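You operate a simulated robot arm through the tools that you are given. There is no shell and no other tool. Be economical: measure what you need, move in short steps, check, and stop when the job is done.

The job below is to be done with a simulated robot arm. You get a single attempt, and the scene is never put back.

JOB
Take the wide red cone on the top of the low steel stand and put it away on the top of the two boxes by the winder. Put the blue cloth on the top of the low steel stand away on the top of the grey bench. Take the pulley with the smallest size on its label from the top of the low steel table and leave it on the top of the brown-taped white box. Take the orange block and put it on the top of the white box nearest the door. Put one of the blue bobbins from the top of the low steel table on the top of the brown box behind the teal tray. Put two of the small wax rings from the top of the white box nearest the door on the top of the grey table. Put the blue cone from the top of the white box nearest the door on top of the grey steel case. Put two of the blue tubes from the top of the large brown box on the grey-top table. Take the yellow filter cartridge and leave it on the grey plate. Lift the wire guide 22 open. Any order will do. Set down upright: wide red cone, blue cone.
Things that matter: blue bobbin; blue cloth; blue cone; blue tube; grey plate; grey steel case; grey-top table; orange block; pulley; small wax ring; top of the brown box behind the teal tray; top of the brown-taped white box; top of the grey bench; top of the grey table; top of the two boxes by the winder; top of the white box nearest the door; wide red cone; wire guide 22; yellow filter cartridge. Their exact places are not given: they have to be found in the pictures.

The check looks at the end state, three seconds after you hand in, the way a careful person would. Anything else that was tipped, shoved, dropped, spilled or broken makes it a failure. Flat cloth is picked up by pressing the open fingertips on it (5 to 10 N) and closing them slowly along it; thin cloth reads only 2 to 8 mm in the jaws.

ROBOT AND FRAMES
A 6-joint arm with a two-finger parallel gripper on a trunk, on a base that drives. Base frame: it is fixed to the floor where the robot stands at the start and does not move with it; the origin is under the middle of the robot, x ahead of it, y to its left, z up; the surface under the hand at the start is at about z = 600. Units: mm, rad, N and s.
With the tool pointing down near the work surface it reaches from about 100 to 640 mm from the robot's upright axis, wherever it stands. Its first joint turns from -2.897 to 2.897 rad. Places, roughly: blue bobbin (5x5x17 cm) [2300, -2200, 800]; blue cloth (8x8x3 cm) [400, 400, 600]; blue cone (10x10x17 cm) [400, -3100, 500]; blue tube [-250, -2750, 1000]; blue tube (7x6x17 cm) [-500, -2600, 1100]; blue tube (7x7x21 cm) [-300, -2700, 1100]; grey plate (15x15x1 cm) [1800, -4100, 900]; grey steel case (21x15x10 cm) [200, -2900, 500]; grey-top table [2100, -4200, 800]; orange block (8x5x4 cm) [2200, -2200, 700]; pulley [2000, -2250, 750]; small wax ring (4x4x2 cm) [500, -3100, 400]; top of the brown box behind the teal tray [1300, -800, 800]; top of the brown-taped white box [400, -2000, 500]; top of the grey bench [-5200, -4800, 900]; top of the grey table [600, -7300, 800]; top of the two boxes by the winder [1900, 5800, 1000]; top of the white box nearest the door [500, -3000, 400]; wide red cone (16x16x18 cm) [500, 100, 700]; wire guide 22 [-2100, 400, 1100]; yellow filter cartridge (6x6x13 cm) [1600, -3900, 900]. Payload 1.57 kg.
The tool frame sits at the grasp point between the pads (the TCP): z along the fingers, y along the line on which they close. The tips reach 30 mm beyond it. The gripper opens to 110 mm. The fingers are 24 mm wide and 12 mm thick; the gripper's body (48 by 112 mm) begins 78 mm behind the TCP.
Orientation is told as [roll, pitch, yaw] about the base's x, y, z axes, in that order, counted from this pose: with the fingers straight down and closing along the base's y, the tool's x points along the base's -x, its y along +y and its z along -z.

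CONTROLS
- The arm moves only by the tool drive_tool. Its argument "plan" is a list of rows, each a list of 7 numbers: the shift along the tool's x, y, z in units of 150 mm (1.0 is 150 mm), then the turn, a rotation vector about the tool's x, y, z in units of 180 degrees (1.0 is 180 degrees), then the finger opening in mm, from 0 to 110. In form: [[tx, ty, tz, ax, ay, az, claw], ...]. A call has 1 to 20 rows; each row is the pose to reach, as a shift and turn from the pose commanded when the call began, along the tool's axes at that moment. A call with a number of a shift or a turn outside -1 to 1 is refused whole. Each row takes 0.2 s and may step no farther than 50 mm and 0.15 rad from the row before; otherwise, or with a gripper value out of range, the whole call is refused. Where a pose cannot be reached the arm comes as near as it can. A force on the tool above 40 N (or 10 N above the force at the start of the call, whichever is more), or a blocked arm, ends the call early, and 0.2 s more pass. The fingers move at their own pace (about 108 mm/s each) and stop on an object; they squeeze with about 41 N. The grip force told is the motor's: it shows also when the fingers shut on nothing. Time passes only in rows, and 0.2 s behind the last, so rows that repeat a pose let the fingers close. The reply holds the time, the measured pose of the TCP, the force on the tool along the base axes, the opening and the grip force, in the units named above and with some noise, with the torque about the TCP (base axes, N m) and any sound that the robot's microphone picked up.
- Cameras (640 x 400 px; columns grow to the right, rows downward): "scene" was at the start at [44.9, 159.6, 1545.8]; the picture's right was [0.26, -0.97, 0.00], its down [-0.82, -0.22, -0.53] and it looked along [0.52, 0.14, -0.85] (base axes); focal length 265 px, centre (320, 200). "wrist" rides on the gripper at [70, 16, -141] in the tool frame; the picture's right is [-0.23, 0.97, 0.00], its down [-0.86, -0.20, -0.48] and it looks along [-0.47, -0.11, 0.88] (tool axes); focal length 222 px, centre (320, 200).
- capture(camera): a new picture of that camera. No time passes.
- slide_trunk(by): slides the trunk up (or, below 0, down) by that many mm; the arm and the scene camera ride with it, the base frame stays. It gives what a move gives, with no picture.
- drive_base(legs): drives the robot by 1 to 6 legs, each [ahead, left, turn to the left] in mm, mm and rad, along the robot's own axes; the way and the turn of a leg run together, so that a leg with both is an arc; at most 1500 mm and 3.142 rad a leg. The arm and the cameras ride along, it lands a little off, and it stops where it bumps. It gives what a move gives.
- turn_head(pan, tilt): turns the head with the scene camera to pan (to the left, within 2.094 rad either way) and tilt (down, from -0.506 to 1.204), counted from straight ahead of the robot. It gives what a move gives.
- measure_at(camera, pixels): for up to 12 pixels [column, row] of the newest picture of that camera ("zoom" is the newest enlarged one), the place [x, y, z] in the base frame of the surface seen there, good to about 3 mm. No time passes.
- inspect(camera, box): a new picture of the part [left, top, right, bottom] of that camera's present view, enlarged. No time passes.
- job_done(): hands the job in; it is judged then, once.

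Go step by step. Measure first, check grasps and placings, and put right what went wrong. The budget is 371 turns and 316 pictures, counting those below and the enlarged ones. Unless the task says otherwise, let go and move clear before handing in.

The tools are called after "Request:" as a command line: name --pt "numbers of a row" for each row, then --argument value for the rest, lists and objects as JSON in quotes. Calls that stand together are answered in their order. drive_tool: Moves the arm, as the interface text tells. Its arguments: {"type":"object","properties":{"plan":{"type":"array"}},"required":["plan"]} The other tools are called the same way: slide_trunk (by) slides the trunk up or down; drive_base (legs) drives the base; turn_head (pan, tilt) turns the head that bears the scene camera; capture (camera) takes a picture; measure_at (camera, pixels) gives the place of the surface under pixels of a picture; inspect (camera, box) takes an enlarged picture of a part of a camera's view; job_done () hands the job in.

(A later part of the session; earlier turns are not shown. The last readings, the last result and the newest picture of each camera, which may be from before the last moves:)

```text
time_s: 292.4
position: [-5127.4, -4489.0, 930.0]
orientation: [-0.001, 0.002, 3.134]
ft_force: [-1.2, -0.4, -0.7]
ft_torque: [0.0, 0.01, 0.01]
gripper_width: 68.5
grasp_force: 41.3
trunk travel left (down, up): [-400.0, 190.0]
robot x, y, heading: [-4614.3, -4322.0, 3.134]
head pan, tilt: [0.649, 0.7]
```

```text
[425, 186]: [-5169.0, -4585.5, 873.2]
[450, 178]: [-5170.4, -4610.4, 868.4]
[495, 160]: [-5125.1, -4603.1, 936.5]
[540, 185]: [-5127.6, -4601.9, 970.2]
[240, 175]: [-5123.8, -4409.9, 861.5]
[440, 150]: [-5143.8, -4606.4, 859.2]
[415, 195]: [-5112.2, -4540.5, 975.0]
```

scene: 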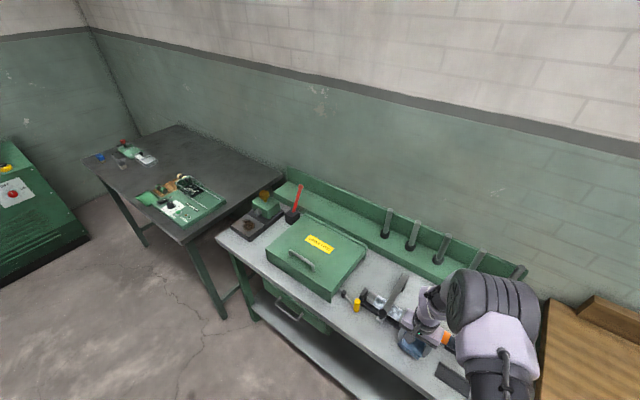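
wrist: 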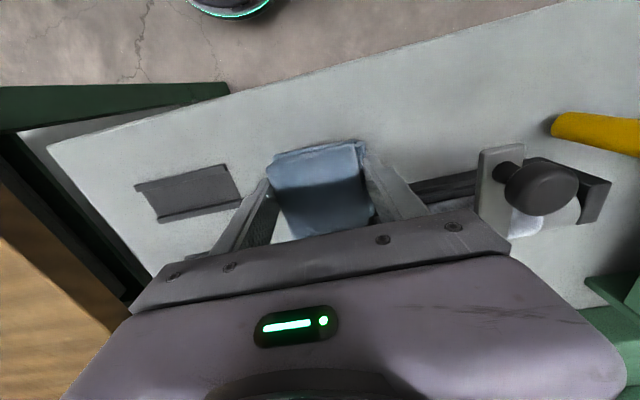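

The nearby lever is at y≈-4602, 55 mm clear. Lower to touch and release.

Request:
drive_tool --pt "0 0 0.1 0 0 0 0" --pt "0 0 0.19 0 0 0 0" --pt "0 0 0.215 0 0 0 0" --pt "0 0 0.225 0 0 0 0" --pt "0 0 0.225 0 0 0 0"

Request:
drive_tool --pt "0 0 0 0 0 0 40" --pt "0 0 0 0 0 0 70" --pt "0 0 0 0 0 0 82" --pt "0 0 0 0 0 0 86" --pt "0 0 -0.15 0 0 0 86" --pt "0 0 -0.4 0 0 0 86" --pt "0 0 -0.7 0 0 0 86" --pt "0 0 -1.0 0 0 0 86"

Request:
capture --camera "wrist"

```text
time_s: 293.6
position: [-5124.5, -4488.0, 897.7]
orientation: [0.0, 0.002, 3.135]
ft_force: [-2.1, -0.8, 25.7]
ft_torque: [-0.83, 1.21, -0.04]
gripper_width: 68.7
grasp_force: 40.4
trunk travel left (down, up): [-400.0, 190.0]
robot x, y, heading: [-4614.5, -4326.1, 3.14]
head pan, tilt: [0.649, 0.7]
```

```text
time_s: 295.4
position: [-5125.4, -4489.9, 1046.1]
orientation: [-0.002, 0.003, 3.137]
ft_force: [1.3, -0.4, 0.6]
ft_torque: [-0.01, 0.0, 0.0]
gripper_width: 86.2
grasp_force: 0.1
trunk travel left (down, up): [-400.0, 190.0]
robot x, y, heading: [-4615.4, -4326.7, 3.138]
head pan, tilt: [0.649, 0.7]
```

```text
250 pictures are left
```

wrist: 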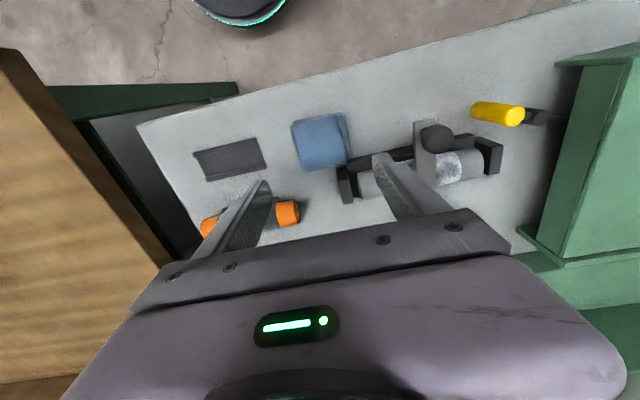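

The cloth lies on the grey bench. Retract and go back east to the tubes area.

Request:
drive_tool --pt "0.25 0 0 0 0 0 86" --pt "0.5 -0.2 0 0 0 0 86" --pt "0.75 -0.45 0 0 0 0 86" --pt "0.9 -0.7 0 0 0 0 86" --pt "0.9 -1 0 0 0 0 86"

Request:
drive_base --legs '[[-400, 200, 0], [0, 0, -3.138], [1500, 0, 0], [1400, 0, 0]]'

Request:
turn_head --pan 0.45 --tilt 0.4

Request:
capture --camera "scene"

Request:
turn_head --pan -0.5 --tilt 0.3

Request:
capture --camera "scene"

```text
refused: row 3 steps farther than a row can; nothing moved
```

```text
time_s: 319.1
position: [-802.4, -4461.3, 1046.0]
orientation: [-0.001, 0.005, -0.021]
ft_force: [0.2, 0.3, 0.2]
ft_torque: [0.0, 0.02, 0.03]
gripper_width: 86.1
grasp_force: 0.2
trunk travel left (down, up): [-400.0, 190.0]
robot x, y, heading: [-1318.6, -4618.0, -0.024]
head pan, tilt: [0.649, 0.7]
```

```text
time_s: 319.9
position: [-802.0, -4461.1, 1046.0]
orientation: [-0.001, 0.002, -0.021]
ft_force: [-0.3, 0.8, 0.0]
ft_torque: [0.0, 0.0, -0.03]
gripper_width: 85.9
grasp_force: 0.1
trunk travel left (down, up): [-400.0, 190.0]
robot x, y, heading: [-1316.6, -4618.5, -0.025]
head pan, tilt: [0.45, 0.4]
```

```text
249 pictures are left
```

scene: 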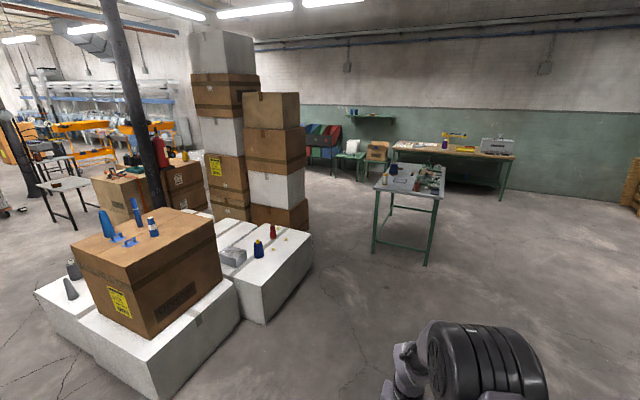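

```text
time_s: 321.1
position: [-802.5, -4461.9, 1046.2]
orientation: [-0.001, 0.004, -0.021]
ft_force: [0.3, -0.3, 0.3]
ft_torque: [-0.02, 0.02, -0.02]
gripper_width: 86.0
grasp_force: 0.0
trunk travel left (down, up): [-400.0, 190.0]
robot x, y, heading: [-1312.1, -4620.6, -0.019]
head pan, tilt: [-0.499, 0.3]
```

```text
248 pictures are left
```

scene: 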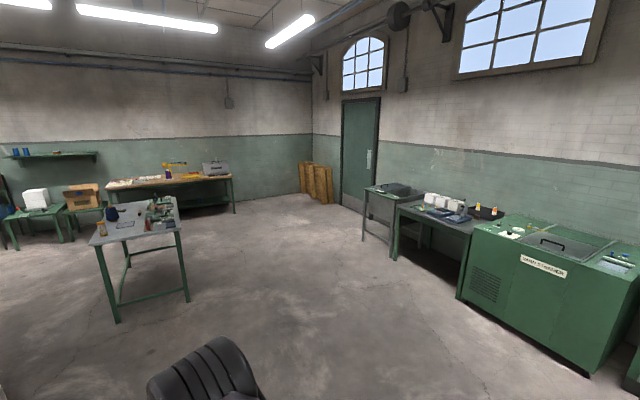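

Now the tubes' brown box is at (150,265), the white box with blue cone/rings at (265,255), the grey-top table at (410,185). Zoom into both.

Request:
turn_head --pan 0.8 --tilt 0.45

Request:
inspect --camera "scene" --box '[180, 160, 500, 360]'

Request:
measure_at --camera "zoom" --pixels '[[100, 200], [320, 200], [570, 210], [620, 240], [60, 280], [240, 290], [440, 330], [560, 250]]'

```text
time_s: 322.6
position: [-801.5, -4460.7, 1045.6]
orientation: [-0.002, 0.005, -0.021]
ft_force: [0.0, -0.2, 0.1]
ft_torque: [0.01, -0.02, -0.02]
gripper_width: 86.0
grasp_force: 0.1
trunk travel left (down, up): [-400.0, 190.0]
robot x, y, heading: [-1311.6, -4619.3, -0.016]
head pan, tilt: [0.799, 0.45]
```

```text
2.00 times, centred on (340, 260) of scene
```

zoom: 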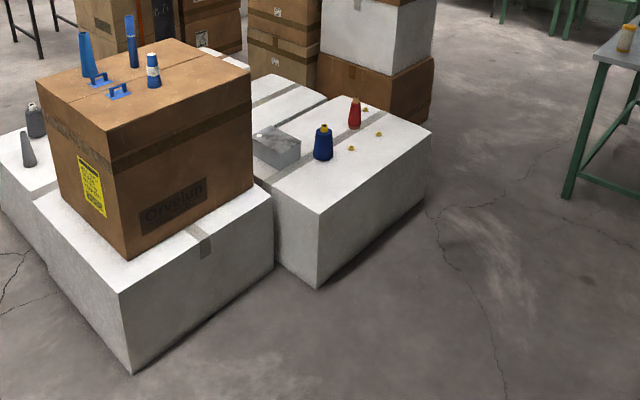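

```text
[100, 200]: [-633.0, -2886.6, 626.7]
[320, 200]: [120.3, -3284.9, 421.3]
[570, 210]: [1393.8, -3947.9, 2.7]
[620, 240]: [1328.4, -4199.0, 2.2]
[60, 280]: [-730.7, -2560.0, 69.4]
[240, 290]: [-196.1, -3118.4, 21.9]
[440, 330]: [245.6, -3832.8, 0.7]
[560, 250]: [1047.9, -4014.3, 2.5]
```

Request:
measure_at --camera "zoom" --pixels '[[152, 85], [152, 55], [132, 65], [130, 17], [90, 75], [85, 33], [100, 80], [118, 94], [106, 130], [38, 80], [250, 70], [175, 40]]'

Request:
inspect --camera "scene" --box '[200, 155, 300, 217]'

Request:
inspect --camera "scene" --box '[290, 190, 410, 265]'

```text
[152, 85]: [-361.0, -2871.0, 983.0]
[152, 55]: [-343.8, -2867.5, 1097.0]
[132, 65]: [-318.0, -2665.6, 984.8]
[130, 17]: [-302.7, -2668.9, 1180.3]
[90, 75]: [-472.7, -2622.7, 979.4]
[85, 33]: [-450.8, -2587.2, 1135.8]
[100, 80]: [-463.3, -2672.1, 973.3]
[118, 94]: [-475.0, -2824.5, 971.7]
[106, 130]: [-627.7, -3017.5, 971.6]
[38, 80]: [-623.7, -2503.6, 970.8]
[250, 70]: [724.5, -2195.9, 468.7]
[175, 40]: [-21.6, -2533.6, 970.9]
```

```text
6.40 times, centred on (250, 186) of scene
```

zoom: 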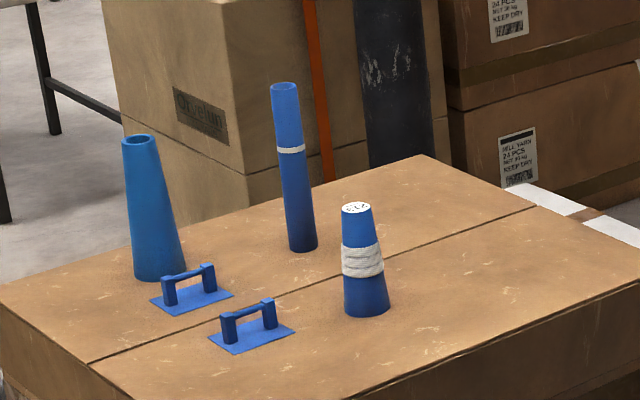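

```text
5.33 times, centred on (350, 228) of scene
```

zoom: 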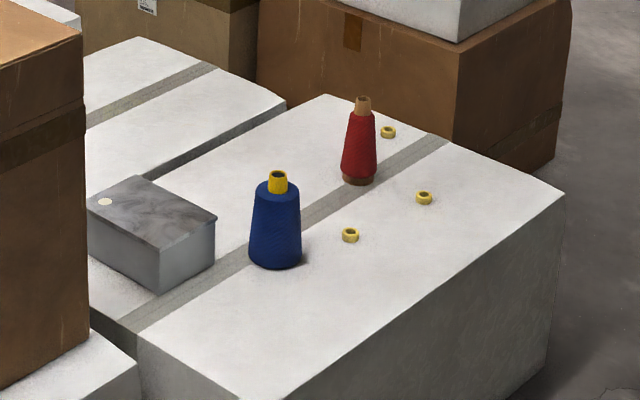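

Two good candidates: the tapered tube at (-460,-2600) and the tall tube at (-310,-2667). I need the footprint of the white boxes to choose where to stand.

Request:
capture --camera "scene"

Request:
measure_at --camera "scene" --pixels '[[245, 345], [241, 300], [315, 290], [338, 300], [340, 268], [392, 255], [396, 225], [182, 262], [197, 260], [316, 250], [182, 250], [200, 255]]'

```text
244 pictures are left
```

scene: 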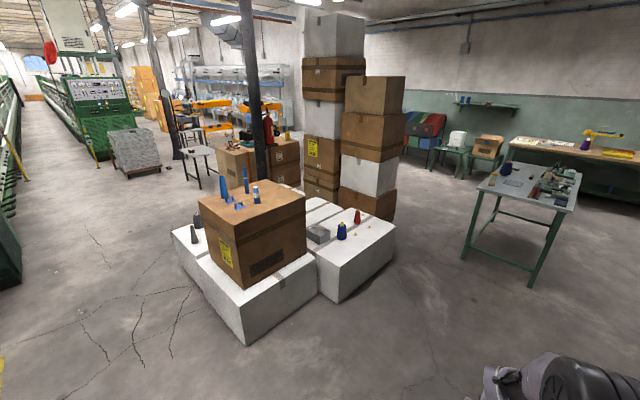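

```text
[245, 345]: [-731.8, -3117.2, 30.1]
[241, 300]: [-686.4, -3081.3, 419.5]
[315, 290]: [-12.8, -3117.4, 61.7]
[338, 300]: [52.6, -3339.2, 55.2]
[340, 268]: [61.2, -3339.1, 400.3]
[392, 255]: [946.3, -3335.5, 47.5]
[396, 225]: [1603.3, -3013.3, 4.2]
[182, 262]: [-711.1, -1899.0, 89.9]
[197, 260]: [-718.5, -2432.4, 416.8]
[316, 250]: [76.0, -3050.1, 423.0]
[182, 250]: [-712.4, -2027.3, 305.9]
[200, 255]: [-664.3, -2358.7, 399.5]
```

Tube A at (-460,-2600) is reachable standing west at (-1030,-2620). Retract arm, raise trunk, and drive there.

Request:
drive_tool --pt "0.25 0 0 0 0 0 86" --pt "0.5 -0.2 0 0 0 0 86" --pt "0.65 -0.45 0 0 0 0 86" --pt "0.8 -0.7 0 0 0 0 86" --pt "0.8 -1 0 0 0 0 86"

Request:
slide_trunk --by 170

Request:
drive_base --legs '[[0, 1500, 0.018], [0, 500, 0], [200, 0, 0]]'

Request:
turn_head --pan 0.0 --tilt 0.7

Request:
capture --camera "scene"

Request:
capture --camera "wrist"

```text
time_s: 323.8
position: [-925.3, -4610.8, 1048.6]
orientation: [-0.001, 0.007, -0.02]
ft_force: [1.2, -0.4, -1.2]
ft_torque: [0.0, 0.0, -0.03]
gripper_width: 86.0
grasp_force: 0.0
trunk travel left (down, up): [-400.0, 190.0]
robot x, y, heading: [-1314.5, -4621.4, -0.02]
head pan, tilt: [0.799, 0.45]
```

```text
time_s: 325.7
position: [-926.7, -4609.0, 1217.9]
orientation: [-0.002, 0.005, -0.021]
ft_force: [-0.5, -0.2, 0.8]
ft_torque: [0.0, 0.03, 0.0]
gripper_width: 86.0
grasp_force: 0.1
trunk travel left (down, up): [-570.0, 20.0]
robot x, y, heading: [-1313.5, -4619.3, -0.022]
head pan, tilt: [0.799, 0.45]
```

```text
time_s: 336.9
position: [-716.0, -2596.0, 1217.1]
orientation: [-0.001, 0.005, 0.01]
ft_force: [0.2, 0.6, -0.1]
ft_torque: [-0.02, 0.01, 0.01]
gripper_width: 86.0
grasp_force: 0.2
trunk travel left (down, up): [-570.0, 20.0]
robot x, y, heading: [-1101.4, -2619.8, 0.002]
head pan, tilt: [0.799, 0.45]
```

```text
time_s: 338.0
position: [-717.4, -2596.0, 1216.5]
orientation: [-0.002, 0.005, 0.01]
ft_force: [-0.6, 0.9, -0.2]
ft_torque: [0.02, 0.01, -0.03]
gripper_width: 86.0
grasp_force: 0.1
trunk travel left (down, up): [-570.0, 20.0]
robot x, y, heading: [-1101.6, -2617.3, 0.01]
head pan, tilt: [0.0, 0.7]
```

```text
243 pictures are left
```

scene: 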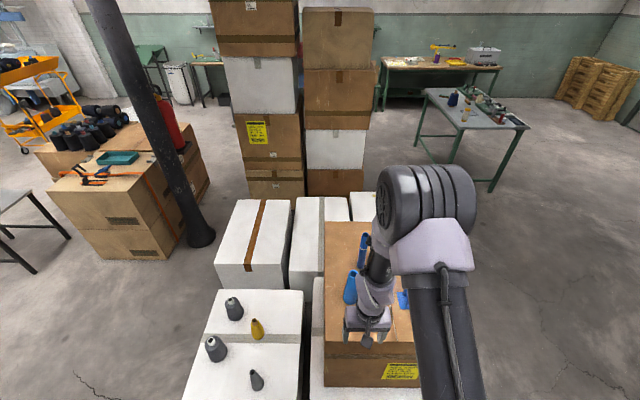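

```text
242 pictures are left
```

wrist: 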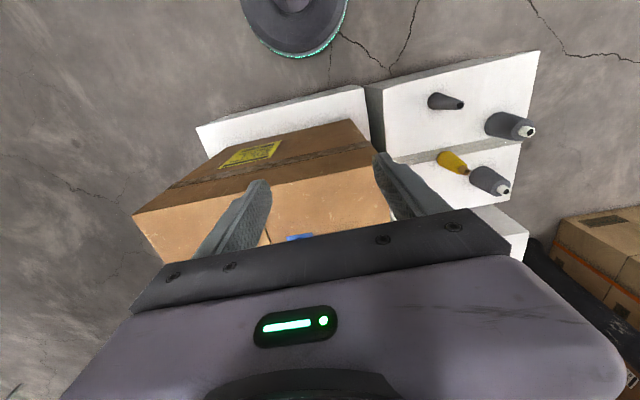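

Request:
drive_base --legs '[[60, 0, 0]]'

Request:
drive_tool --pt "-0.25 0 0 0 0 0 86" --pt "-0.5 0 0 0 0 0 86" --pt "-0.7 0 0 0 0 0 86" --pt "-0.7 0 0 0 0 0 86"

Request:
capture --camera "wrist"

```text
time_s: 339.0
position: [-656.5, -2595.4, 1217.3]
orientation: [-0.002, 0.005, 0.011]
ft_force: [-0.2, -1.1, -0.8]
ft_torque: [-0.04, 0.05, -0.04]
gripper_width: 86.1
grasp_force: 0.0
trunk travel left (down, up): [-570.0, 20.0]
robot x, y, heading: [-1044.4, -2616.8, 0.007]
head pan, tilt: [0.0, 0.7]
```

```text
time_s: 340.0
position: [-553.7, -2593.5, 1218.4]
orientation: [-0.002, 0.006, 0.012]
ft_force: [0.3, -0.6, 0.1]
ft_torque: [-0.02, 0.0, 0.02]
gripper_width: 86.1
grasp_force: 0.0
trunk travel left (down, up): [-570.0, 20.0]
robot x, y, heading: [-1042.9, -2618.8, 0.012]
head pan, tilt: [0.0, 0.7]
```

```text
241 pictures are left
```

wrist: 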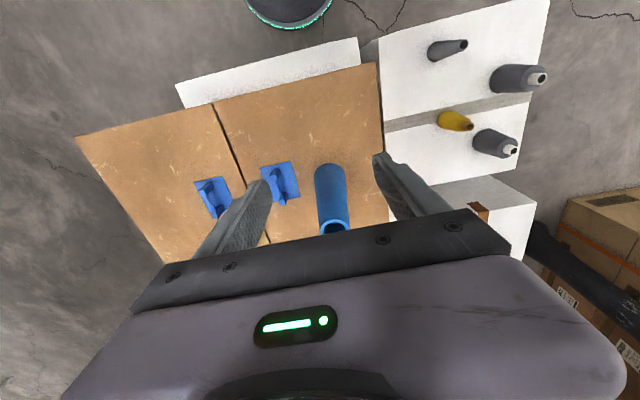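

Request:
measure_at --camera "wrist" --pixels '[[321, 225], [347, 222], [333, 219], [332, 205], [330, 168], [318, 190], [344, 190]]'

Request:
inspect --camera "wrist" --box '[260, 150, 400, 237]'

```text
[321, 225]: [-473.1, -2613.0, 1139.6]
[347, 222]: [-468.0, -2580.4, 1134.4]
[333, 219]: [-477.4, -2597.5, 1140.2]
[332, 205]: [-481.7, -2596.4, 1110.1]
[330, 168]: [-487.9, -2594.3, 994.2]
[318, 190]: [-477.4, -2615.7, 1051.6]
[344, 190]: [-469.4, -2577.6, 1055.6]
```

```text
4.57 times, centred on (330, 194) of wrist
```

zoom: 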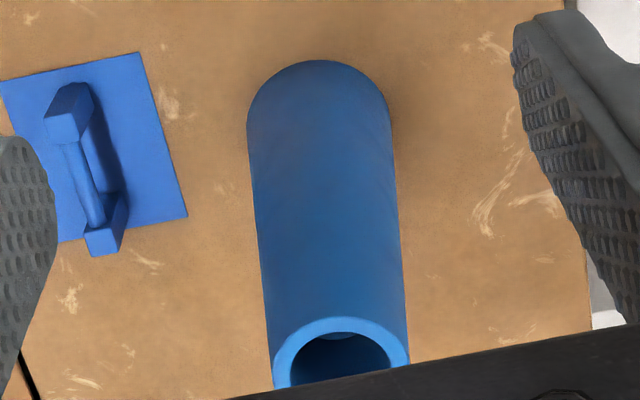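

Rim centre ≈(-459,-2597), top z=1140, Ø≈36. Move over and grip with TCP at z≈1105.

Request:
drive_tool --pt "-0.25 0 0 0 0 0 86" --pt "-0.5 -0.01 0 0 0 0 86" --pt "-0.63 -0.02 0.1 0 0 0 86" --pt "-0.63 -0.02 0.3 0 0 0 86" --pt "-0.63 -0.02 0.5 0 0 0 86" --pt "-0.63 -0.02 0.75 0 0 0 86" --pt "-0.63 -0.02 0.75 0 0 0 50" --pt "-0.63 -0.02 0.75 0 0 0 30" --pt "-0.63 -0.02 0.75 0 0 0 20" --pt "-0.63 -0.02 0.75 0 0 0 20"

Request:
capture --camera "wrist"

```text
time_s: 342.2
position: [-460.1, -2596.4, 1106.0]
orientation: [-0.003, 0.003, 0.01]
ft_force: [1.1, 0.0, -0.2]
ft_torque: [0.03, 0.0, 0.03]
gripper_width: 43.1
grasp_force: 41.1
trunk travel left (down, up): [-570.0, 20.0]
robot x, y, heading: [-1042.5, -2619.0, 0.006]
head pan, tilt: [0.0, 0.7]
```

```text
239 pictures are left
```

wrist: 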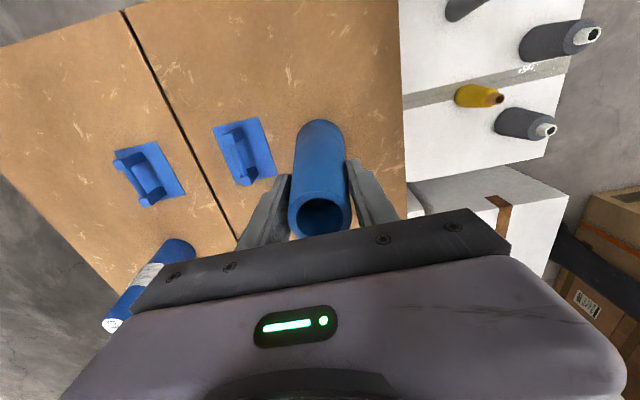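

Gripped (43 mm). Lift, retract, and drive south then east toward the grey-top table.

Request:
drive_tool --pt "0 0 -0.15 0 0 0 20" --pt "0 0 -0.4 0 0 0 20" --pt "0 0 -0.65 0 0 0 20" --pt "0.25 0 -0.75 0 0 0 20" --pt "0.5 0 -0.8 0 0 0 20" --pt "0.75 0 -0.8 0 0 0 20" --pt "1.0 0 -0.8 0 0 0 20" --pt "1.0 0 -0.8 0 0 0 20"

Request:
drive_base --legs '[[-200, 0, 0], [0, -1500, 0], [1500, 0, 0]]'

Request:
turn_head --pan 0.0 --tilt 0.55

Request:
capture --camera "scene"

```text
time_s: 344.0
position: [-606.1, -2597.3, 1224.9]
orientation: [-0.003, 0.005, 0.011]
ft_force: [0.4, 0.0, 0.1]
ft_torque: [0.03, 0.05, 0.01]
gripper_width: 43.2
grasp_force: 40.7
trunk travel left (down, up): [-570.0, 20.0]
robot x, y, heading: [-1045.7, -2617.9, 0.01]
head pan, tilt: [0.0, 0.7]
```

```text
time_s: 359.5
position: [683.5, -4092.8, 1225.6]
orientation: [0.0, 0.004, 0.002]
ft_force: [0.1, 0.2, -1.0]
ft_torque: [0.01, -0.01, -0.02]
gripper_width: 42.5
grasp_force: 40.9
trunk travel left (down, up): [-570.0, 20.0]
robot x, y, heading: [243.5, -4107.4, -0.003]
head pan, tilt: [0.0, 0.7]
```

```text
time_s: 360.2
position: [682.2, -4092.9, 1225.1]
orientation: [-0.003, 0.003, 0.002]
ft_force: [-0.3, -0.8, 0.8]
ft_torque: [0.0, -0.03, -0.03]
gripper_width: 42.5
grasp_force: 41.2
trunk travel left (down, up): [-570.0, 20.0]
robot x, y, heading: [240.3, -4109.7, -0.001]
head pan, tilt: [0.0, 0.55]
```

```text
238 pictures are left
```

scene: 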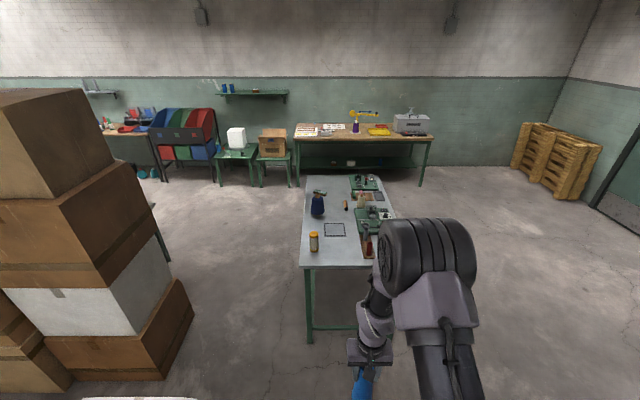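

Request:
inspect --camera "scene" --box '[280, 160, 420, 280]'

Request:
measure_at --camera "scene" --pixels '[[300, 267], [305, 178], [315, 240], [314, 250], [334, 230], [325, 237], [344, 223], [318, 210], [345, 250], [362, 265], [340, 200], [310, 222]]'

```text
3.33 times, centred on (350, 220) of scene
```

zoom: 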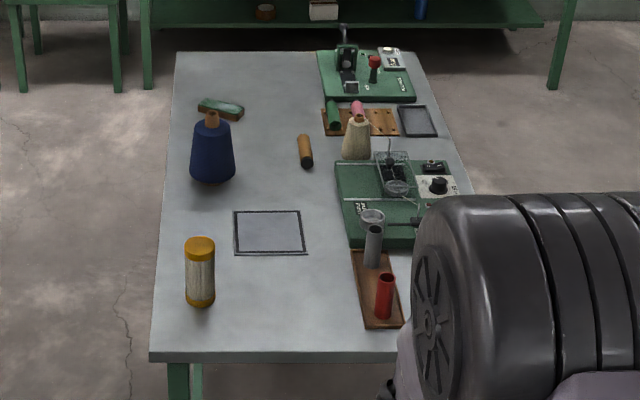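

```text
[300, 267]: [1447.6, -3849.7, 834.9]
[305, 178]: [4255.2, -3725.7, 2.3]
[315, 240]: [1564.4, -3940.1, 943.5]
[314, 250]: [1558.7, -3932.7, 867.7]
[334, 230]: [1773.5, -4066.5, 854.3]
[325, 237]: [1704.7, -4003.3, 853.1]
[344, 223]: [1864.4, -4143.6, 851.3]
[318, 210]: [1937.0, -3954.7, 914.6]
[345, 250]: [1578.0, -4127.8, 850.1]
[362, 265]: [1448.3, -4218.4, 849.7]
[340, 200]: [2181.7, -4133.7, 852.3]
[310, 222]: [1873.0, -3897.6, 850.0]
```

Table top z=850 from x=1448; cartridge at (1560,-3938), grey plate centred ≈(1773,-4066). Free spot for the tube: (1550,-4093). Drive ahead 870.

Request:
drive_base --legs '[[865, 0, 0]]'

Request:
capture --camera "wrist"

```text
time_s: 364.8
position: [1549.5, -4087.2, 1225.3]
orientation: [-0.001, 0.003, 0.009]
ft_force: [0.6, -0.9, 0.2]
ft_torque: [0.01, -0.01, -0.01]
gripper_width: 42.7
grasp_force: 41.0
trunk travel left (down, up): [-570.0, 20.0]
robot x, y, heading: [1114.0, -4104.9, 0.007]
head pan, tilt: [0.0, 0.55]
```

```text
236 pictures are left
```

wrist: 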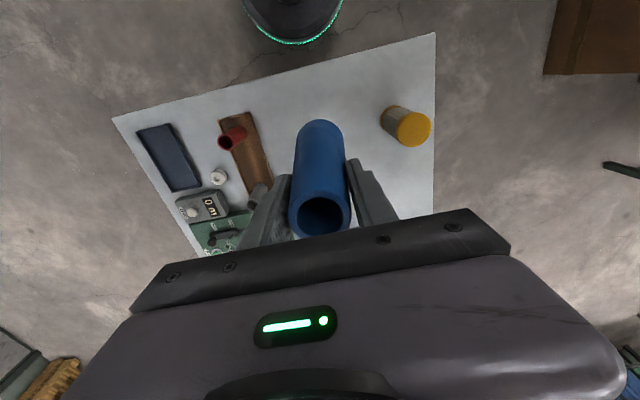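

Request:
drive_tool --pt "0 0 0.3 0 0 0 20" --pt "0 0 0.6 0 0 0 20" --pt "0 0 0.9 0 0 0 20" --pt "0 0 1 0 0 0 20"

Request:
drive_tool --pt "0 0 0.25 0 0 0 20" --pt "0 0 0.45 0 0 0 20" --pt "0 0 0.55 0 0 0 20" --pt "0 0 0.575 0 0 0 20" --pt "0 0 0.59 0 0 0 20" --pt "0 0 0.595 0 0 0 20"

Request:
capture --camera "wrist"

```text
time_s: 365.8
position: [1549.7, -4086.2, 1074.2]
orientation: [-0.001, 0.003, 0.009]
ft_force: [0.2, 0.3, -1.3]
ft_torque: [0.01, -0.01, 0.01]
gripper_width: 42.2
grasp_force: 40.9
trunk travel left (down, up): [-570.0, 20.0]
robot x, y, heading: [1116.9, -4106.9, 0.003]
head pan, tilt: [0.0, 0.55]
```

```text
time_s: 367.2
position: [1548.5, -4087.3, 986.1]
orientation: [-0.002, 0.004, 0.007]
ft_force: [-0.7, -0.3, 7.1]
ft_torque: [0.07, 0.14, -0.01]
gripper_width: 42.4
grasp_force: 40.9
trunk travel left (down, up): [-570.0, 20.0]
robot x, y, heading: [1113.4, -4106.2, 0.008]
head pan, tilt: [0.0, 0.55]
```

```text
235 pictures are left
```

wrist: 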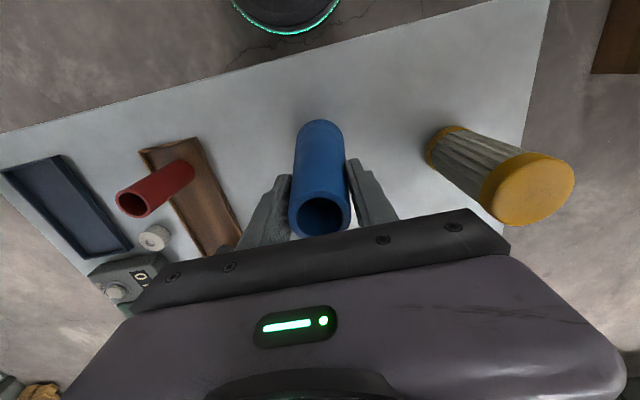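

Touched at 7 N. Release and rise.

Request:
drive_tool --pt "0 0 0 0 0 0 45" --pt "0 0 0 0 0 0 60" --pt "0 0 0 0 0 0 75" --pt "0 0 -0.2 0 0 0 75" --pt "0 0 -0.5 0 0 0 75" --pt "0 0 -0.8 0 0 0 75" --pt "0 0 -1 0 0 0 75" --pt "0 0 -1 0 0 0 75"

Request:
capture --camera "wrist"

```text
time_s: 369.0
position: [1551.0, -4086.2, 1136.2]
orientation: [-0.001, 0.006, 0.007]
ft_force: [-0.1, -0.4, 0.4]
ft_torque: [-0.01, 0.01, -0.02]
gripper_width: 74.9
grasp_force: 0.0
trunk travel left (down, up): [-570.0, 20.0]
robot x, y, heading: [1111.4, -4104.1, 0.004]
head pan, tilt: [0.0, 0.55]
```

```text
234 pictures are left
```

wrist: 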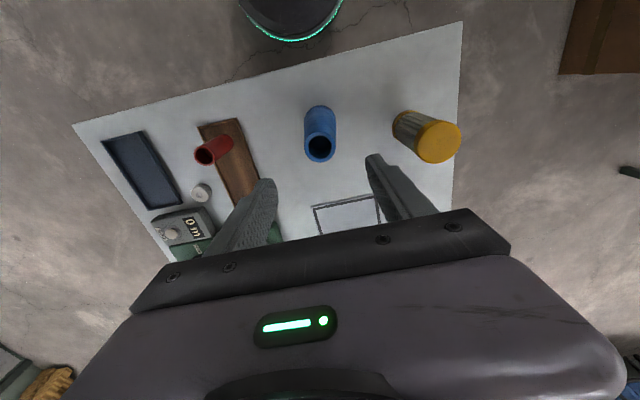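

Request:
measure_at --camera "wrist" --pixels '[[290, 40], [325, 25], [265, 30], [437, 138], [437, 122], [458, 142], [415, 145], [437, 162], [318, 200], [377, 195], [435, 128]]'

```text
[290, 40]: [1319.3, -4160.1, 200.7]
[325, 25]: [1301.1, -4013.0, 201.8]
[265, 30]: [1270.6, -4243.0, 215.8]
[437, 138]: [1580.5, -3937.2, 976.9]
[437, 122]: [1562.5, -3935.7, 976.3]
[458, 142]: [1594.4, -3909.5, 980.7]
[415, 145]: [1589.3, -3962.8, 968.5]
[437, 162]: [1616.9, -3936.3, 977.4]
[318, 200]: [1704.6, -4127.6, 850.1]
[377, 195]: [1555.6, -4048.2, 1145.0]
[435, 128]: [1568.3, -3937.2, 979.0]
```

The base radius is only ~215 mm, so I can drive 85 mm closer. Then align above the cartridge (centre ≈(1590,-3937), top z=978).

Request:
drive_base --legs '[[85, 0, 0]]'

Request:
drive_tool --pt "0.1 0.25 0 0 0 0 90" --pt "0.2 0.5 0 0 0 0 95" --pt "0.3 0.75 0 0 0 0 95" --pt "0.31 0.98 0 0 0 0 95" --pt "0.31 0.98 0.3 0 0 0 95" --pt "0.31 0.98 0.5 0 0 0 95" --pt "0.31 0.98 0.5 0 0 0 95"

Request:
capture --camera "wrist"

```text
time_s: 370.1
position: [1635.4, -4087.0, 1135.7]
orientation: [-0.002, 0.005, 0.007]
ft_force: [0.6, 0.0, 0.7]
ft_torque: [0.0, 0.01, -0.02]
gripper_width: 74.8
grasp_force: 0.1
trunk travel left (down, up): [-570.0, 20.0]
robot x, y, heading: [1198.4, -4107.1, 0.006]
head pan, tilt: [0.0, 0.55]
```

```text
time_s: 371.7
position: [1587.4, -3940.8, 1060.6]
orientation: [-0.002, 0.003, 0.006]
ft_force: [-0.3, -0.1, 0.2]
ft_torque: [0.0, 0.0, 0.04]
gripper_width: 94.9
grasp_force: 0.0
trunk travel left (down, up): [-570.0, 20.0]
robot x, y, heading: [1194.3, -4103.7, 0.01]
head pan, tilt: [0.0, 0.55]
```

```text
233 pictures are left
```

wrist: 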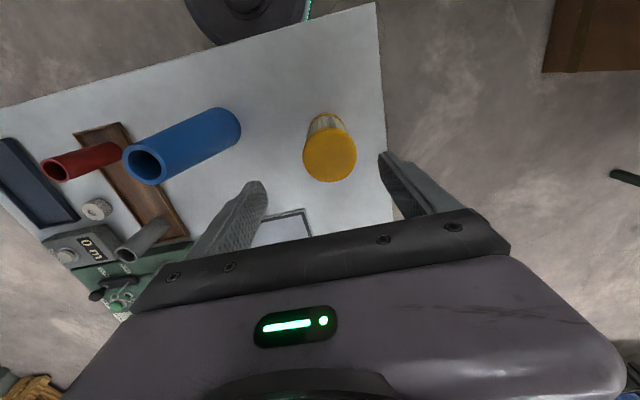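

Request:
measure_at --camera "wrist" --pixels '[[330, 133], [331, 179], [306, 157], [354, 153], [330, 156]]'

```text
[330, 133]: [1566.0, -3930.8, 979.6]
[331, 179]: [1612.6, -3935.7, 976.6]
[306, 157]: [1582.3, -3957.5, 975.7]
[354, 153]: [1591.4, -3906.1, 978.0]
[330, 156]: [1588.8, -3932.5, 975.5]
```

Request:
drive_tool --pt "-0.01 0.057 0.2 0 0 0 95" --pt "-0.01 0.057 0.45 0 0 0 95" --pt "-0.01 0.057 0.7 0 0 0 95" --pt "-0.01 0.057 0.7 0 0 0 65" --pt "-0.01 0.057 0.7 0 0 0 45" --pt "-0.01 0.057 0.7 0 0 0 40" --pt "-0.01 0.057 0.7 0 0 0 40"

Request:
drive_tool --pt "0 0 -0.2 0 0 0 40" --pt "0 0 -0.45 0 0 0 40" --pt "0 0 -0.7 0 0 0 40" --pt "0 0 -0.95 0 0 0 40" --pt "0 0 -0.95 0 0 0 40"

Request:
capture --camera "wrist"

```text
time_s: 373.3
position: [1588.6, -3933.0, 957.9]
orientation: [-0.002, 0.006, 0.008]
ft_force: [-0.6, -0.3, 0.4]
ft_torque: [-0.01, 0.02, 0.01]
gripper_width: 56.9
grasp_force: 41.3
trunk travel left (down, up): [-570.0, 20.0]
robot x, y, heading: [1197.8, -4103.3, 0.009]
head pan, tilt: [0.0, 0.55]
```

```text
time_s: 374.5
position: [1589.1, -3930.8, 1098.4]
orientation: [-0.001, 0.006, 0.006]
ft_force: [-0.4, -0.4, -2.1]
ft_torque: [-0.06, 0.04, 0.01]
gripper_width: 56.5
grasp_force: 41.0
trunk travel left (down, up): [-570.0, 20.0]
robot x, y, heading: [1202.0, -4106.5, 0.004]
head pan, tilt: [0.0, 0.55]
```

```text
232 pictures are left
```

wrist: 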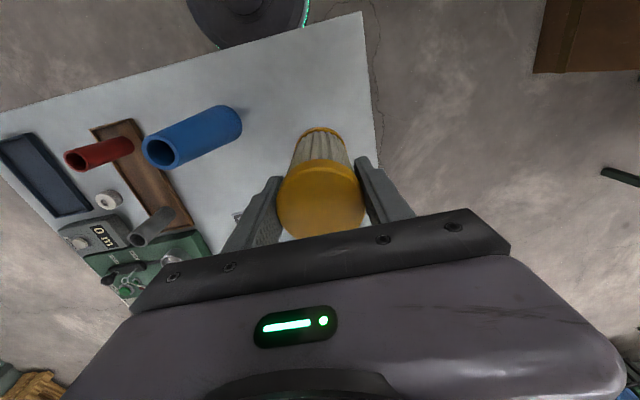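

Request:
drive_tool --pt "-0.3 0 0 0 0 0 40" --pt "-0.6 0 0 0 0 0 40" --pt "-0.9 0 0 0 0 0 40" --pt "-1.0 -0.25 0 0 0 0 40" --pt "-1.0 -0.5 0 0 0 0 40" --pt "-1.0 -0.8 0 0 0 0 40" --pt "-1.0 -0.93 0 0 0 0 40" --pt "-1.0 -0.93 0 0 0 0 40"

Request:
drive_tool --pt "-0.27 0 0 0 0 0 40" --pt "-0.27 0 0.25 0 0 0 40" --pt "-0.27 0 0.5 0 0 0 40" --pt "-0.27 0 0.5 0 0 0 40"

Request:
capture --camera "wrist"

Request:
capture --camera "scene"

```text
time_s: 376.3
position: [1739.8, -4069.4, 1097.9]
orientation: [0.0, 0.004, 0.007]
ft_force: [-0.7, 0.2, -0.9]
ft_torque: [0.01, -0.02, 0.01]
gripper_width: 56.6
grasp_force: 40.7
trunk travel left (down, up): [-570.0, 20.0]
robot x, y, heading: [1199.4, -4106.5, 0.012]
head pan, tilt: [0.0, 0.55]
```

```text
time_s: 377.3
position: [1780.8, -4069.6, 1023.0]
orientation: [0.0, 0.005, 0.007]
ft_force: [-0.5, 0.6, -1.7]
ft_torque: [-0.01, 0.04, 0.0]
gripper_width: 57.0
grasp_force: 41.2
trunk travel left (down, up): [-570.0, 20.0]
robot x, y, heading: [1201.3, -4105.5, 0.004]
head pan, tilt: [0.0, 0.55]
```

```text
231 pictures are left
```

wrist: 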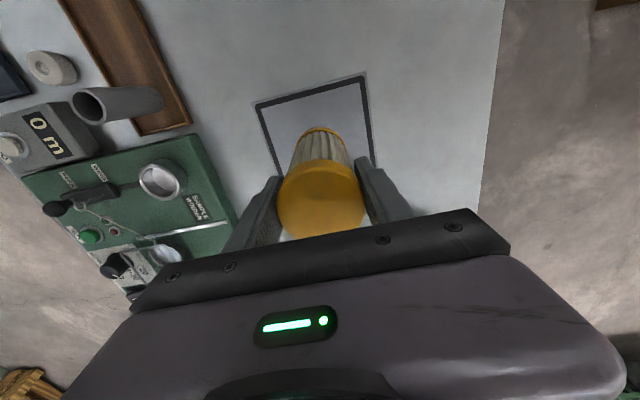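

```text
230 pictures are left
```

scene: 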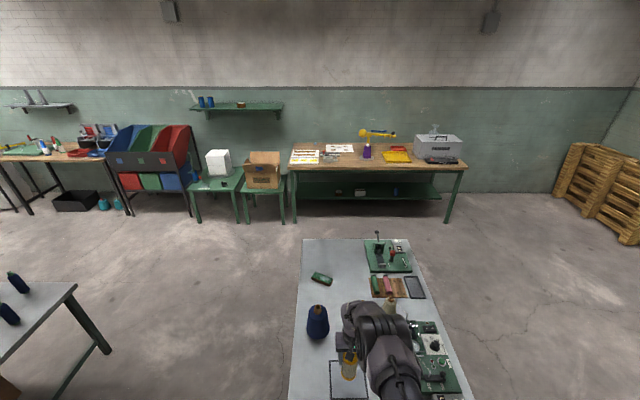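

Request:
measure_at --camera "wrist" --pixels '[[257, 105], [363, 77], [278, 172], [374, 165], [300, 115]]'

```text
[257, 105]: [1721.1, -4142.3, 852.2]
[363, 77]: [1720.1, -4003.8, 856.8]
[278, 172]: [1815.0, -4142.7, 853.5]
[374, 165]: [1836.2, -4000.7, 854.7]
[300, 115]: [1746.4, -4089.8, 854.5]
```

Request:
drive_tool --pt "-0.03 0 0.15 0 0 0 40" --pt "-0.03 0 0.3 0 0 0 40" --pt "-0.03 0 0.36 0 0 0 40" --pt "-0.03 0 0.38 0 0 0 40" --pt "-0.03 0 0.395 0 0 0 40" --pt "-0.03 0 0.395 0 0 0 40"

```text
time_s: 378.7
position: [1779.7, -4070.0, 968.0]
orientation: [-0.002, 0.003, 0.007]
ft_force: [-0.3, 0.3, -1.4]
ft_torque: [0.04, 0.0, -0.01]
gripper_width: 56.6
grasp_force: 41.2
out of reach, approached as far as the arm can: row 3, 4, 5, 6
trunk travel left (down, up): [-570.0, 20.0]
robot x, y, heading: [1200.5, -4105.0, 0.007]
head pan, tilt: [0.0, 0.55]
```

The arm is at reach limit; lower the trunk slightly for the last millimetres.

Request:
slide_trunk --by -4

Request:
slide_trunk --by -2

```text
time_s: 379.2
position: [1778.0, -4069.6, 963.2]
orientation: [-0.002, 0.003, 0.006]
ft_force: [0.0, -0.4, -1.6]
ft_torque: [-0.01, 0.0, -0.04]
gripper_width: 56.7
grasp_force: 40.6
trunk travel left (down, up): [-566.0, 24.0]
robot x, y, heading: [1195.5, -4107.4, 0.006]
head pan, tilt: [0.0, 0.55]
```

```text
time_s: 379.7
position: [1779.1, -4071.4, 960.2]
orientation: [-0.002, 0.003, 0.005]
ft_force: [1.1, 0.2, -2.2]
ft_torque: [0.0, -0.01, -0.02]
gripper_width: 56.9
grasp_force: 41.1
trunk travel left (down, up): [-564.0, 26.0]
robot x, y, heading: [1198.5, -4103.1, 0.008]
head pan, tilt: [0.0, 0.55]
```

Request:
slide_trunk --by -2

Request:
slide_trunk --by -1.5

```text
time_s: 380.2
position: [1779.4, -4070.4, 961.3]
orientation: [0.001, 0.003, 0.005]
ft_force: [-1.6, -0.2, 15.7]
ft_torque: [0.22, 0.35, 0.05]
gripper_width: 56.7
grasp_force: 40.9
trunk travel left (down, up): [-562.0, 28.0]
robot x, y, heading: [1193.5, -4107.2, 0.007]
head pan, tilt: [0.0, 0.55]
```

```text
time_s: 380.7
position: [1779.0, -4070.4, 961.4]
orientation: [0.0, -0.003, 0.007]
ft_force: [-0.4, -0.7, 31.4]
ft_torque: [0.35, 0.36, 0.01]
gripper_width: 56.7
grasp_force: 40.3
trunk travel left (down, up): [-561.0, 29.0]
robot x, y, heading: [1197.6, -4104.7, 0.006]
head pan, tilt: [0.0, 0.55]
```

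Contact (31 N). Ease up 2 mm and release.

Request:
slide_trunk --by 2

Request:
drive_tool --pt "0 0 0 0 0 0 55" --pt "0 0 0 0 0 0 65" --pt "0 0 0 0 0 0 85" --pt "0 0 0 0 0 0 90" --pt "0 0 -0.25 0 0 0 90" --pt "0 0 -0.5 0 0 0 90" --pt "0 0 -0.8 0 0 0 90" --pt "0 0 -1 0 0 0 90"

Request:
capture --camera "wrist"

```text
time_s: 381.3
position: [1778.3, -4070.1, 960.5]
orientation: [-0.001, 0.003, 0.008]
ft_force: [6.2, -0.1, 19.7]
ft_torque: [0.22, -0.46, -0.08]
gripper_width: 56.8
grasp_force: 41.1
trunk travel left (down, up): [-563.0, 27.0]
robot x, y, heading: [1196.0, -4104.7, 0.006]
head pan, tilt: [0.0, 0.55]
```

```text
time_s: 383.1
position: [1779.0, -4069.7, 1111.0]
orientation: [-0.001, 0.004, 0.008]
ft_force: [-0.3, -0.2, 0.4]
ft_torque: [0.03, 0.0, 0.0]
gripper_width: 90.0
grasp_force: 0.2
trunk travel left (down, up): [-563.0, 27.0]
robot x, y, heading: [1195.1, -4105.4, 0.006]
head pan, tilt: [0.0, 0.55]
```

```text
229 pictures are left
```

wrist: 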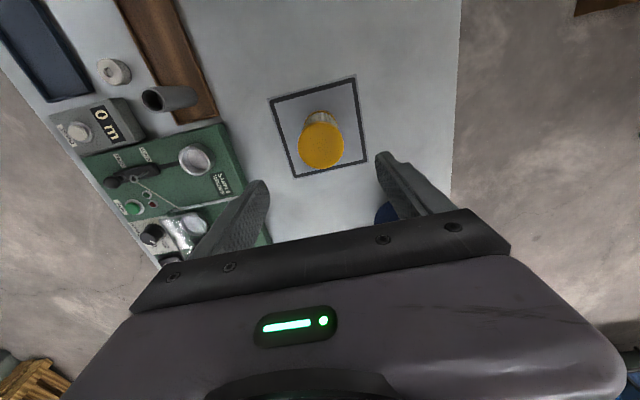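

The cartridge stands on the grey plate. Next the tall tube: back out west and return to the brown box.

Request:
drive_base --legs '[[-1000, 0, 0], [-1360, 0, 0], [0, 1438, -0.006]]'

Request:
drive_tool --pt "0.25 0 -0.2 0 0 0 90" --pt "0.5 0 -0.4 0 0 0 90" --pt "0.75 0 -0.6 0 0 0 90" --pt "0.9 0 -0.8 0 -0.04 0 90" --pt "0.9 0 -0.8 0 -0.08 0 90" --pt "0.9 0 -0.8 0 -0.12 0 90" --pt "0.9 0 -0.8 0 -0.16 0 90" --pt "0.9 0 -0.8 0 -0.194 0 90" --pt "0.9 0 -0.8 0 -0.194 0 90"

Request:
capture --camera "scene"

Request:
capture --camera "wrist"

```text
time_s: 401.4
position: [-581.2, -2644.3, 1110.9]
orientation: [-0.001, 0.002, 0.004]
ft_force: [1.4, -0.6, -0.1]
ft_torque: [0.01, 0.0, -0.02]
gripper_width: 89.9
grasp_force: 0.1
trunk travel left (down, up): [-563.0, 27.0]
robot x, y, heading: [-1162.3, -2675.8, 0.003]
head pan, tilt: [0.0, 0.55]
```

```text
time_s: 403.4
position: [-716.0, -2646.1, 1231.6]
orientation: [0.0, -0.608, 0.003]
ft_force: [-0.1, 0.2, 0.0]
ft_torque: [0.01, 0.02, 0.02]
gripper_width: 90.3
grasp_force: 0.0
out of reach, approached as far as the arm can: row 5
trunk travel left (down, up): [-563.0, 27.0]
robot x, y, heading: [-1164.5, -2677.7, 0.002]
head pan, tilt: [0.0, 0.55]
```

```text
228 pictures are left
```

scene: 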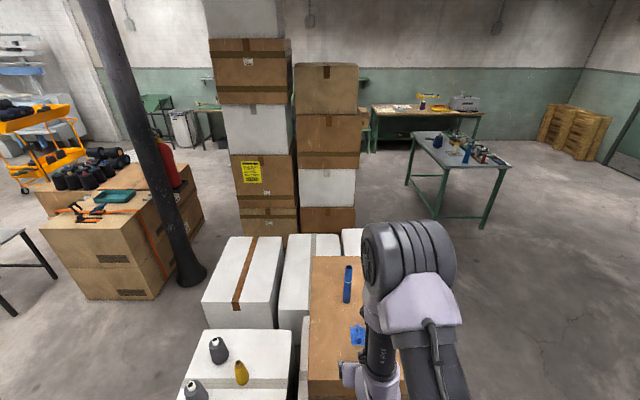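

```text
227 pictures are left
```

wrist: 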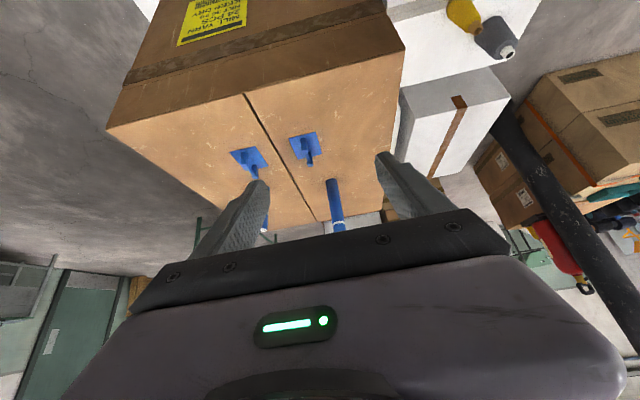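

Request:
measure_at --camera "wrist" --pixels '[[331, 190], [335, 205], [338, 218], [328, 205], [342, 205]]'

Request:
measure_at --camera "scene" --pixels '[[349, 268], [347, 278], [347, 290], [346, 300], [351, 285], [344, 285], [341, 372], [355, 340]]'

```text
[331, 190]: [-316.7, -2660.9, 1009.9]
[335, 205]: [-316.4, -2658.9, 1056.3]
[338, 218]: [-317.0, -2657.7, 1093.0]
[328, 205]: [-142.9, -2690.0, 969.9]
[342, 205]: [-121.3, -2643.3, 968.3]
```

```text
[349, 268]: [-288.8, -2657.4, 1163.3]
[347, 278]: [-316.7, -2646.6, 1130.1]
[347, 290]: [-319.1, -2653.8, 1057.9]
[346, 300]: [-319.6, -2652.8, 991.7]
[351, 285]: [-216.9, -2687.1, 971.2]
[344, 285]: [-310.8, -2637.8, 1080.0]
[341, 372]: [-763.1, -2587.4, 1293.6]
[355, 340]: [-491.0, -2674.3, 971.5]
```

Tall tube centre ≈(-297,-2659), top ≈1180. Drive 185 closer, then approach with 35° tilt.

Request:
drive_base --legs '[[185, 0, 0]]'

Request:
drive_tool --pt "-0.15 -0.02 0.2 0 0 0 90" --pt "-0.3 -0.05 0.4 0 0 0 90" --pt "-0.4 -0.085 0.6 0 0 0 90" --pt "-0.457 -0.085 0.7 0 0 0 90" --pt "-0.457 -0.085 0.7 0 0 0 90"

Request:
capture --camera "wrist"

```text
time_s: 405.0
position: [-531.3, -2645.4, 1230.8]
orientation: [-0.002, -0.607, 0.003]
ft_force: [-0.5, -0.4, 0.6]
ft_torque: [0.03, -0.01, -0.02]
gripper_width: 90.0
grasp_force: 0.1
trunk travel left (down, up): [-563.0, 27.0]
robot x, y, heading: [-979.8, -2675.2, 0.004]
head pan, tilt: [0.0, 0.55]
```

```text
time_s: 406.2
position: [-414.9, -2658.1, 1183.8]
orientation: [-0.003, -0.606, 0.002]
ft_force: [0.4, -0.4, 0.7]
ft_torque: [0.0, 0.01, 0.0]
gripper_width: 90.1
grasp_force: 0.1
trunk travel left (down, up): [-563.0, 27.0]
robot x, y, heading: [-981.8, -2679.2, 0.004]
head pan, tilt: [0.0, 0.55]
```

```text
226 pictures are left
```

wrist: 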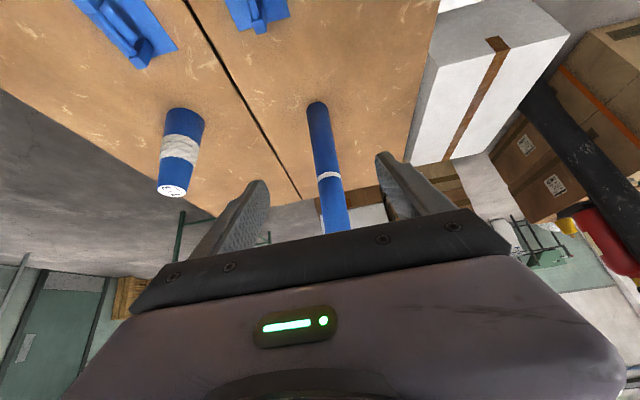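

Request:
drive_tool --pt "-0.15 0 0.2 0 0 0 90" --pt "-0.3 0 0.4 0 0 0 90" --pt "-0.4 0 0.6 0 0 0 90" --pt "-0.459 0 0.717 0 0 0 90" --pt "-0.459 0 0.717 0 0 0 60" --pt "-0.459 0 0.717 0 0 0 35" --pt "-0.459 0 0.717 0 0 0 15" --pt "-0.459 0 0.717 0 0 0 15" --pt "-0.459 0 0.717 0 0 0 15"

Request:
capture --camera "wrist"

```text
time_s: 408.2
position: [-297.3, -2658.0, 1135.7]
orientation: [-0.001, -0.606, 0.003]
ft_force: [-0.4, 0.6, 0.3]
ft_torque: [0.04, 0.0, 0.02]
gripper_width: 30.5
grasp_force: 39.5
trunk travel left (down, up): [-563.0, 27.0]
robot x, y, heading: [-982.5, -2676.9, 0.004]
head pan, tilt: [0.0, 0.55]
```

```text
225 pictures are left
```

wrist: 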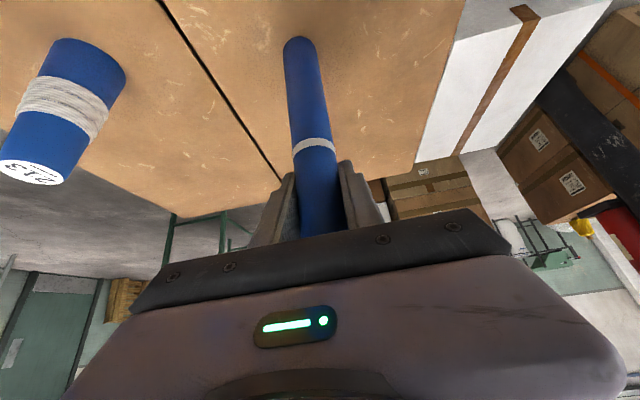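

Gripped at 30 mm. Lift straight up and back off.

Request:
drive_tool --pt "-0.095 0 -0.137 0 0 0 15" --pt "-0.19 0 -0.273 0 0 0 15" --pt "-0.285 0 -0.41 0 0 0 15" --pt "-0.36 0 -0.52 0 0 0 15" --pt "-0.36 0 -0.52 0 0 0 15"

Request:
drive_base --legs '[[-300, 0, 0]]'

Request:
capture --camera "wrist"

Request:
capture --camera "scene"

```text
time_s: 409.4
position: [-296.8, -2658.3, 1230.4]
orientation: [-0.001, -0.605, 0.004]
ft_force: [0.3, -0.4, -0.4]
ft_torque: [0.02, -0.01, -0.01]
gripper_width: 30.6
grasp_force: 40.2
trunk travel left (down, up): [-563.0, 27.0]
robot x, y, heading: [-979.1, -2677.4, 0.007]
head pan, tilt: [0.0, 0.55]
```

```text
time_s: 411.4
position: [-597.1, -2656.4, 1230.6]
orientation: [-0.002, -0.605, 0.005]
ft_force: [-0.3, -0.2, -0.5]
ft_torque: [-0.01, 0.02, 0.01]
gripper_width: 30.3
grasp_force: 39.6
trunk travel left (down, up): [-563.0, 27.0]
robot x, y, heading: [-1279.3, -2675.9, 0.008]
head pan, tilt: [0.0, 0.55]
```

```text
224 pictures are left
```

wrist: 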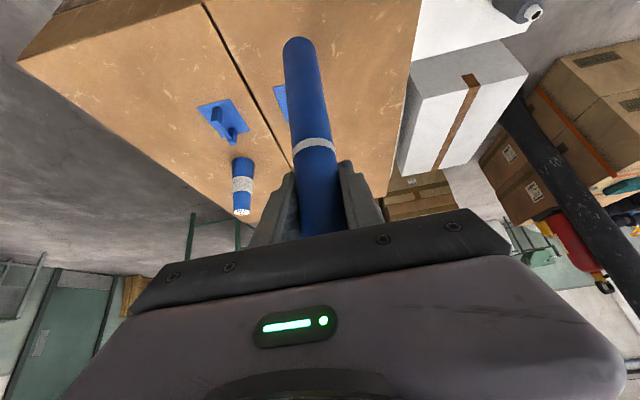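

```text
223 pictures are left
```

scene: 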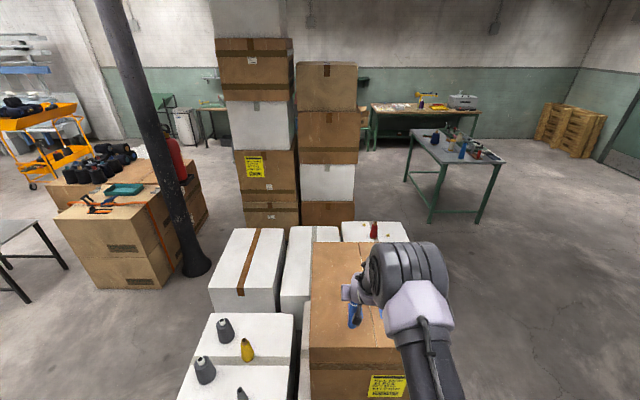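

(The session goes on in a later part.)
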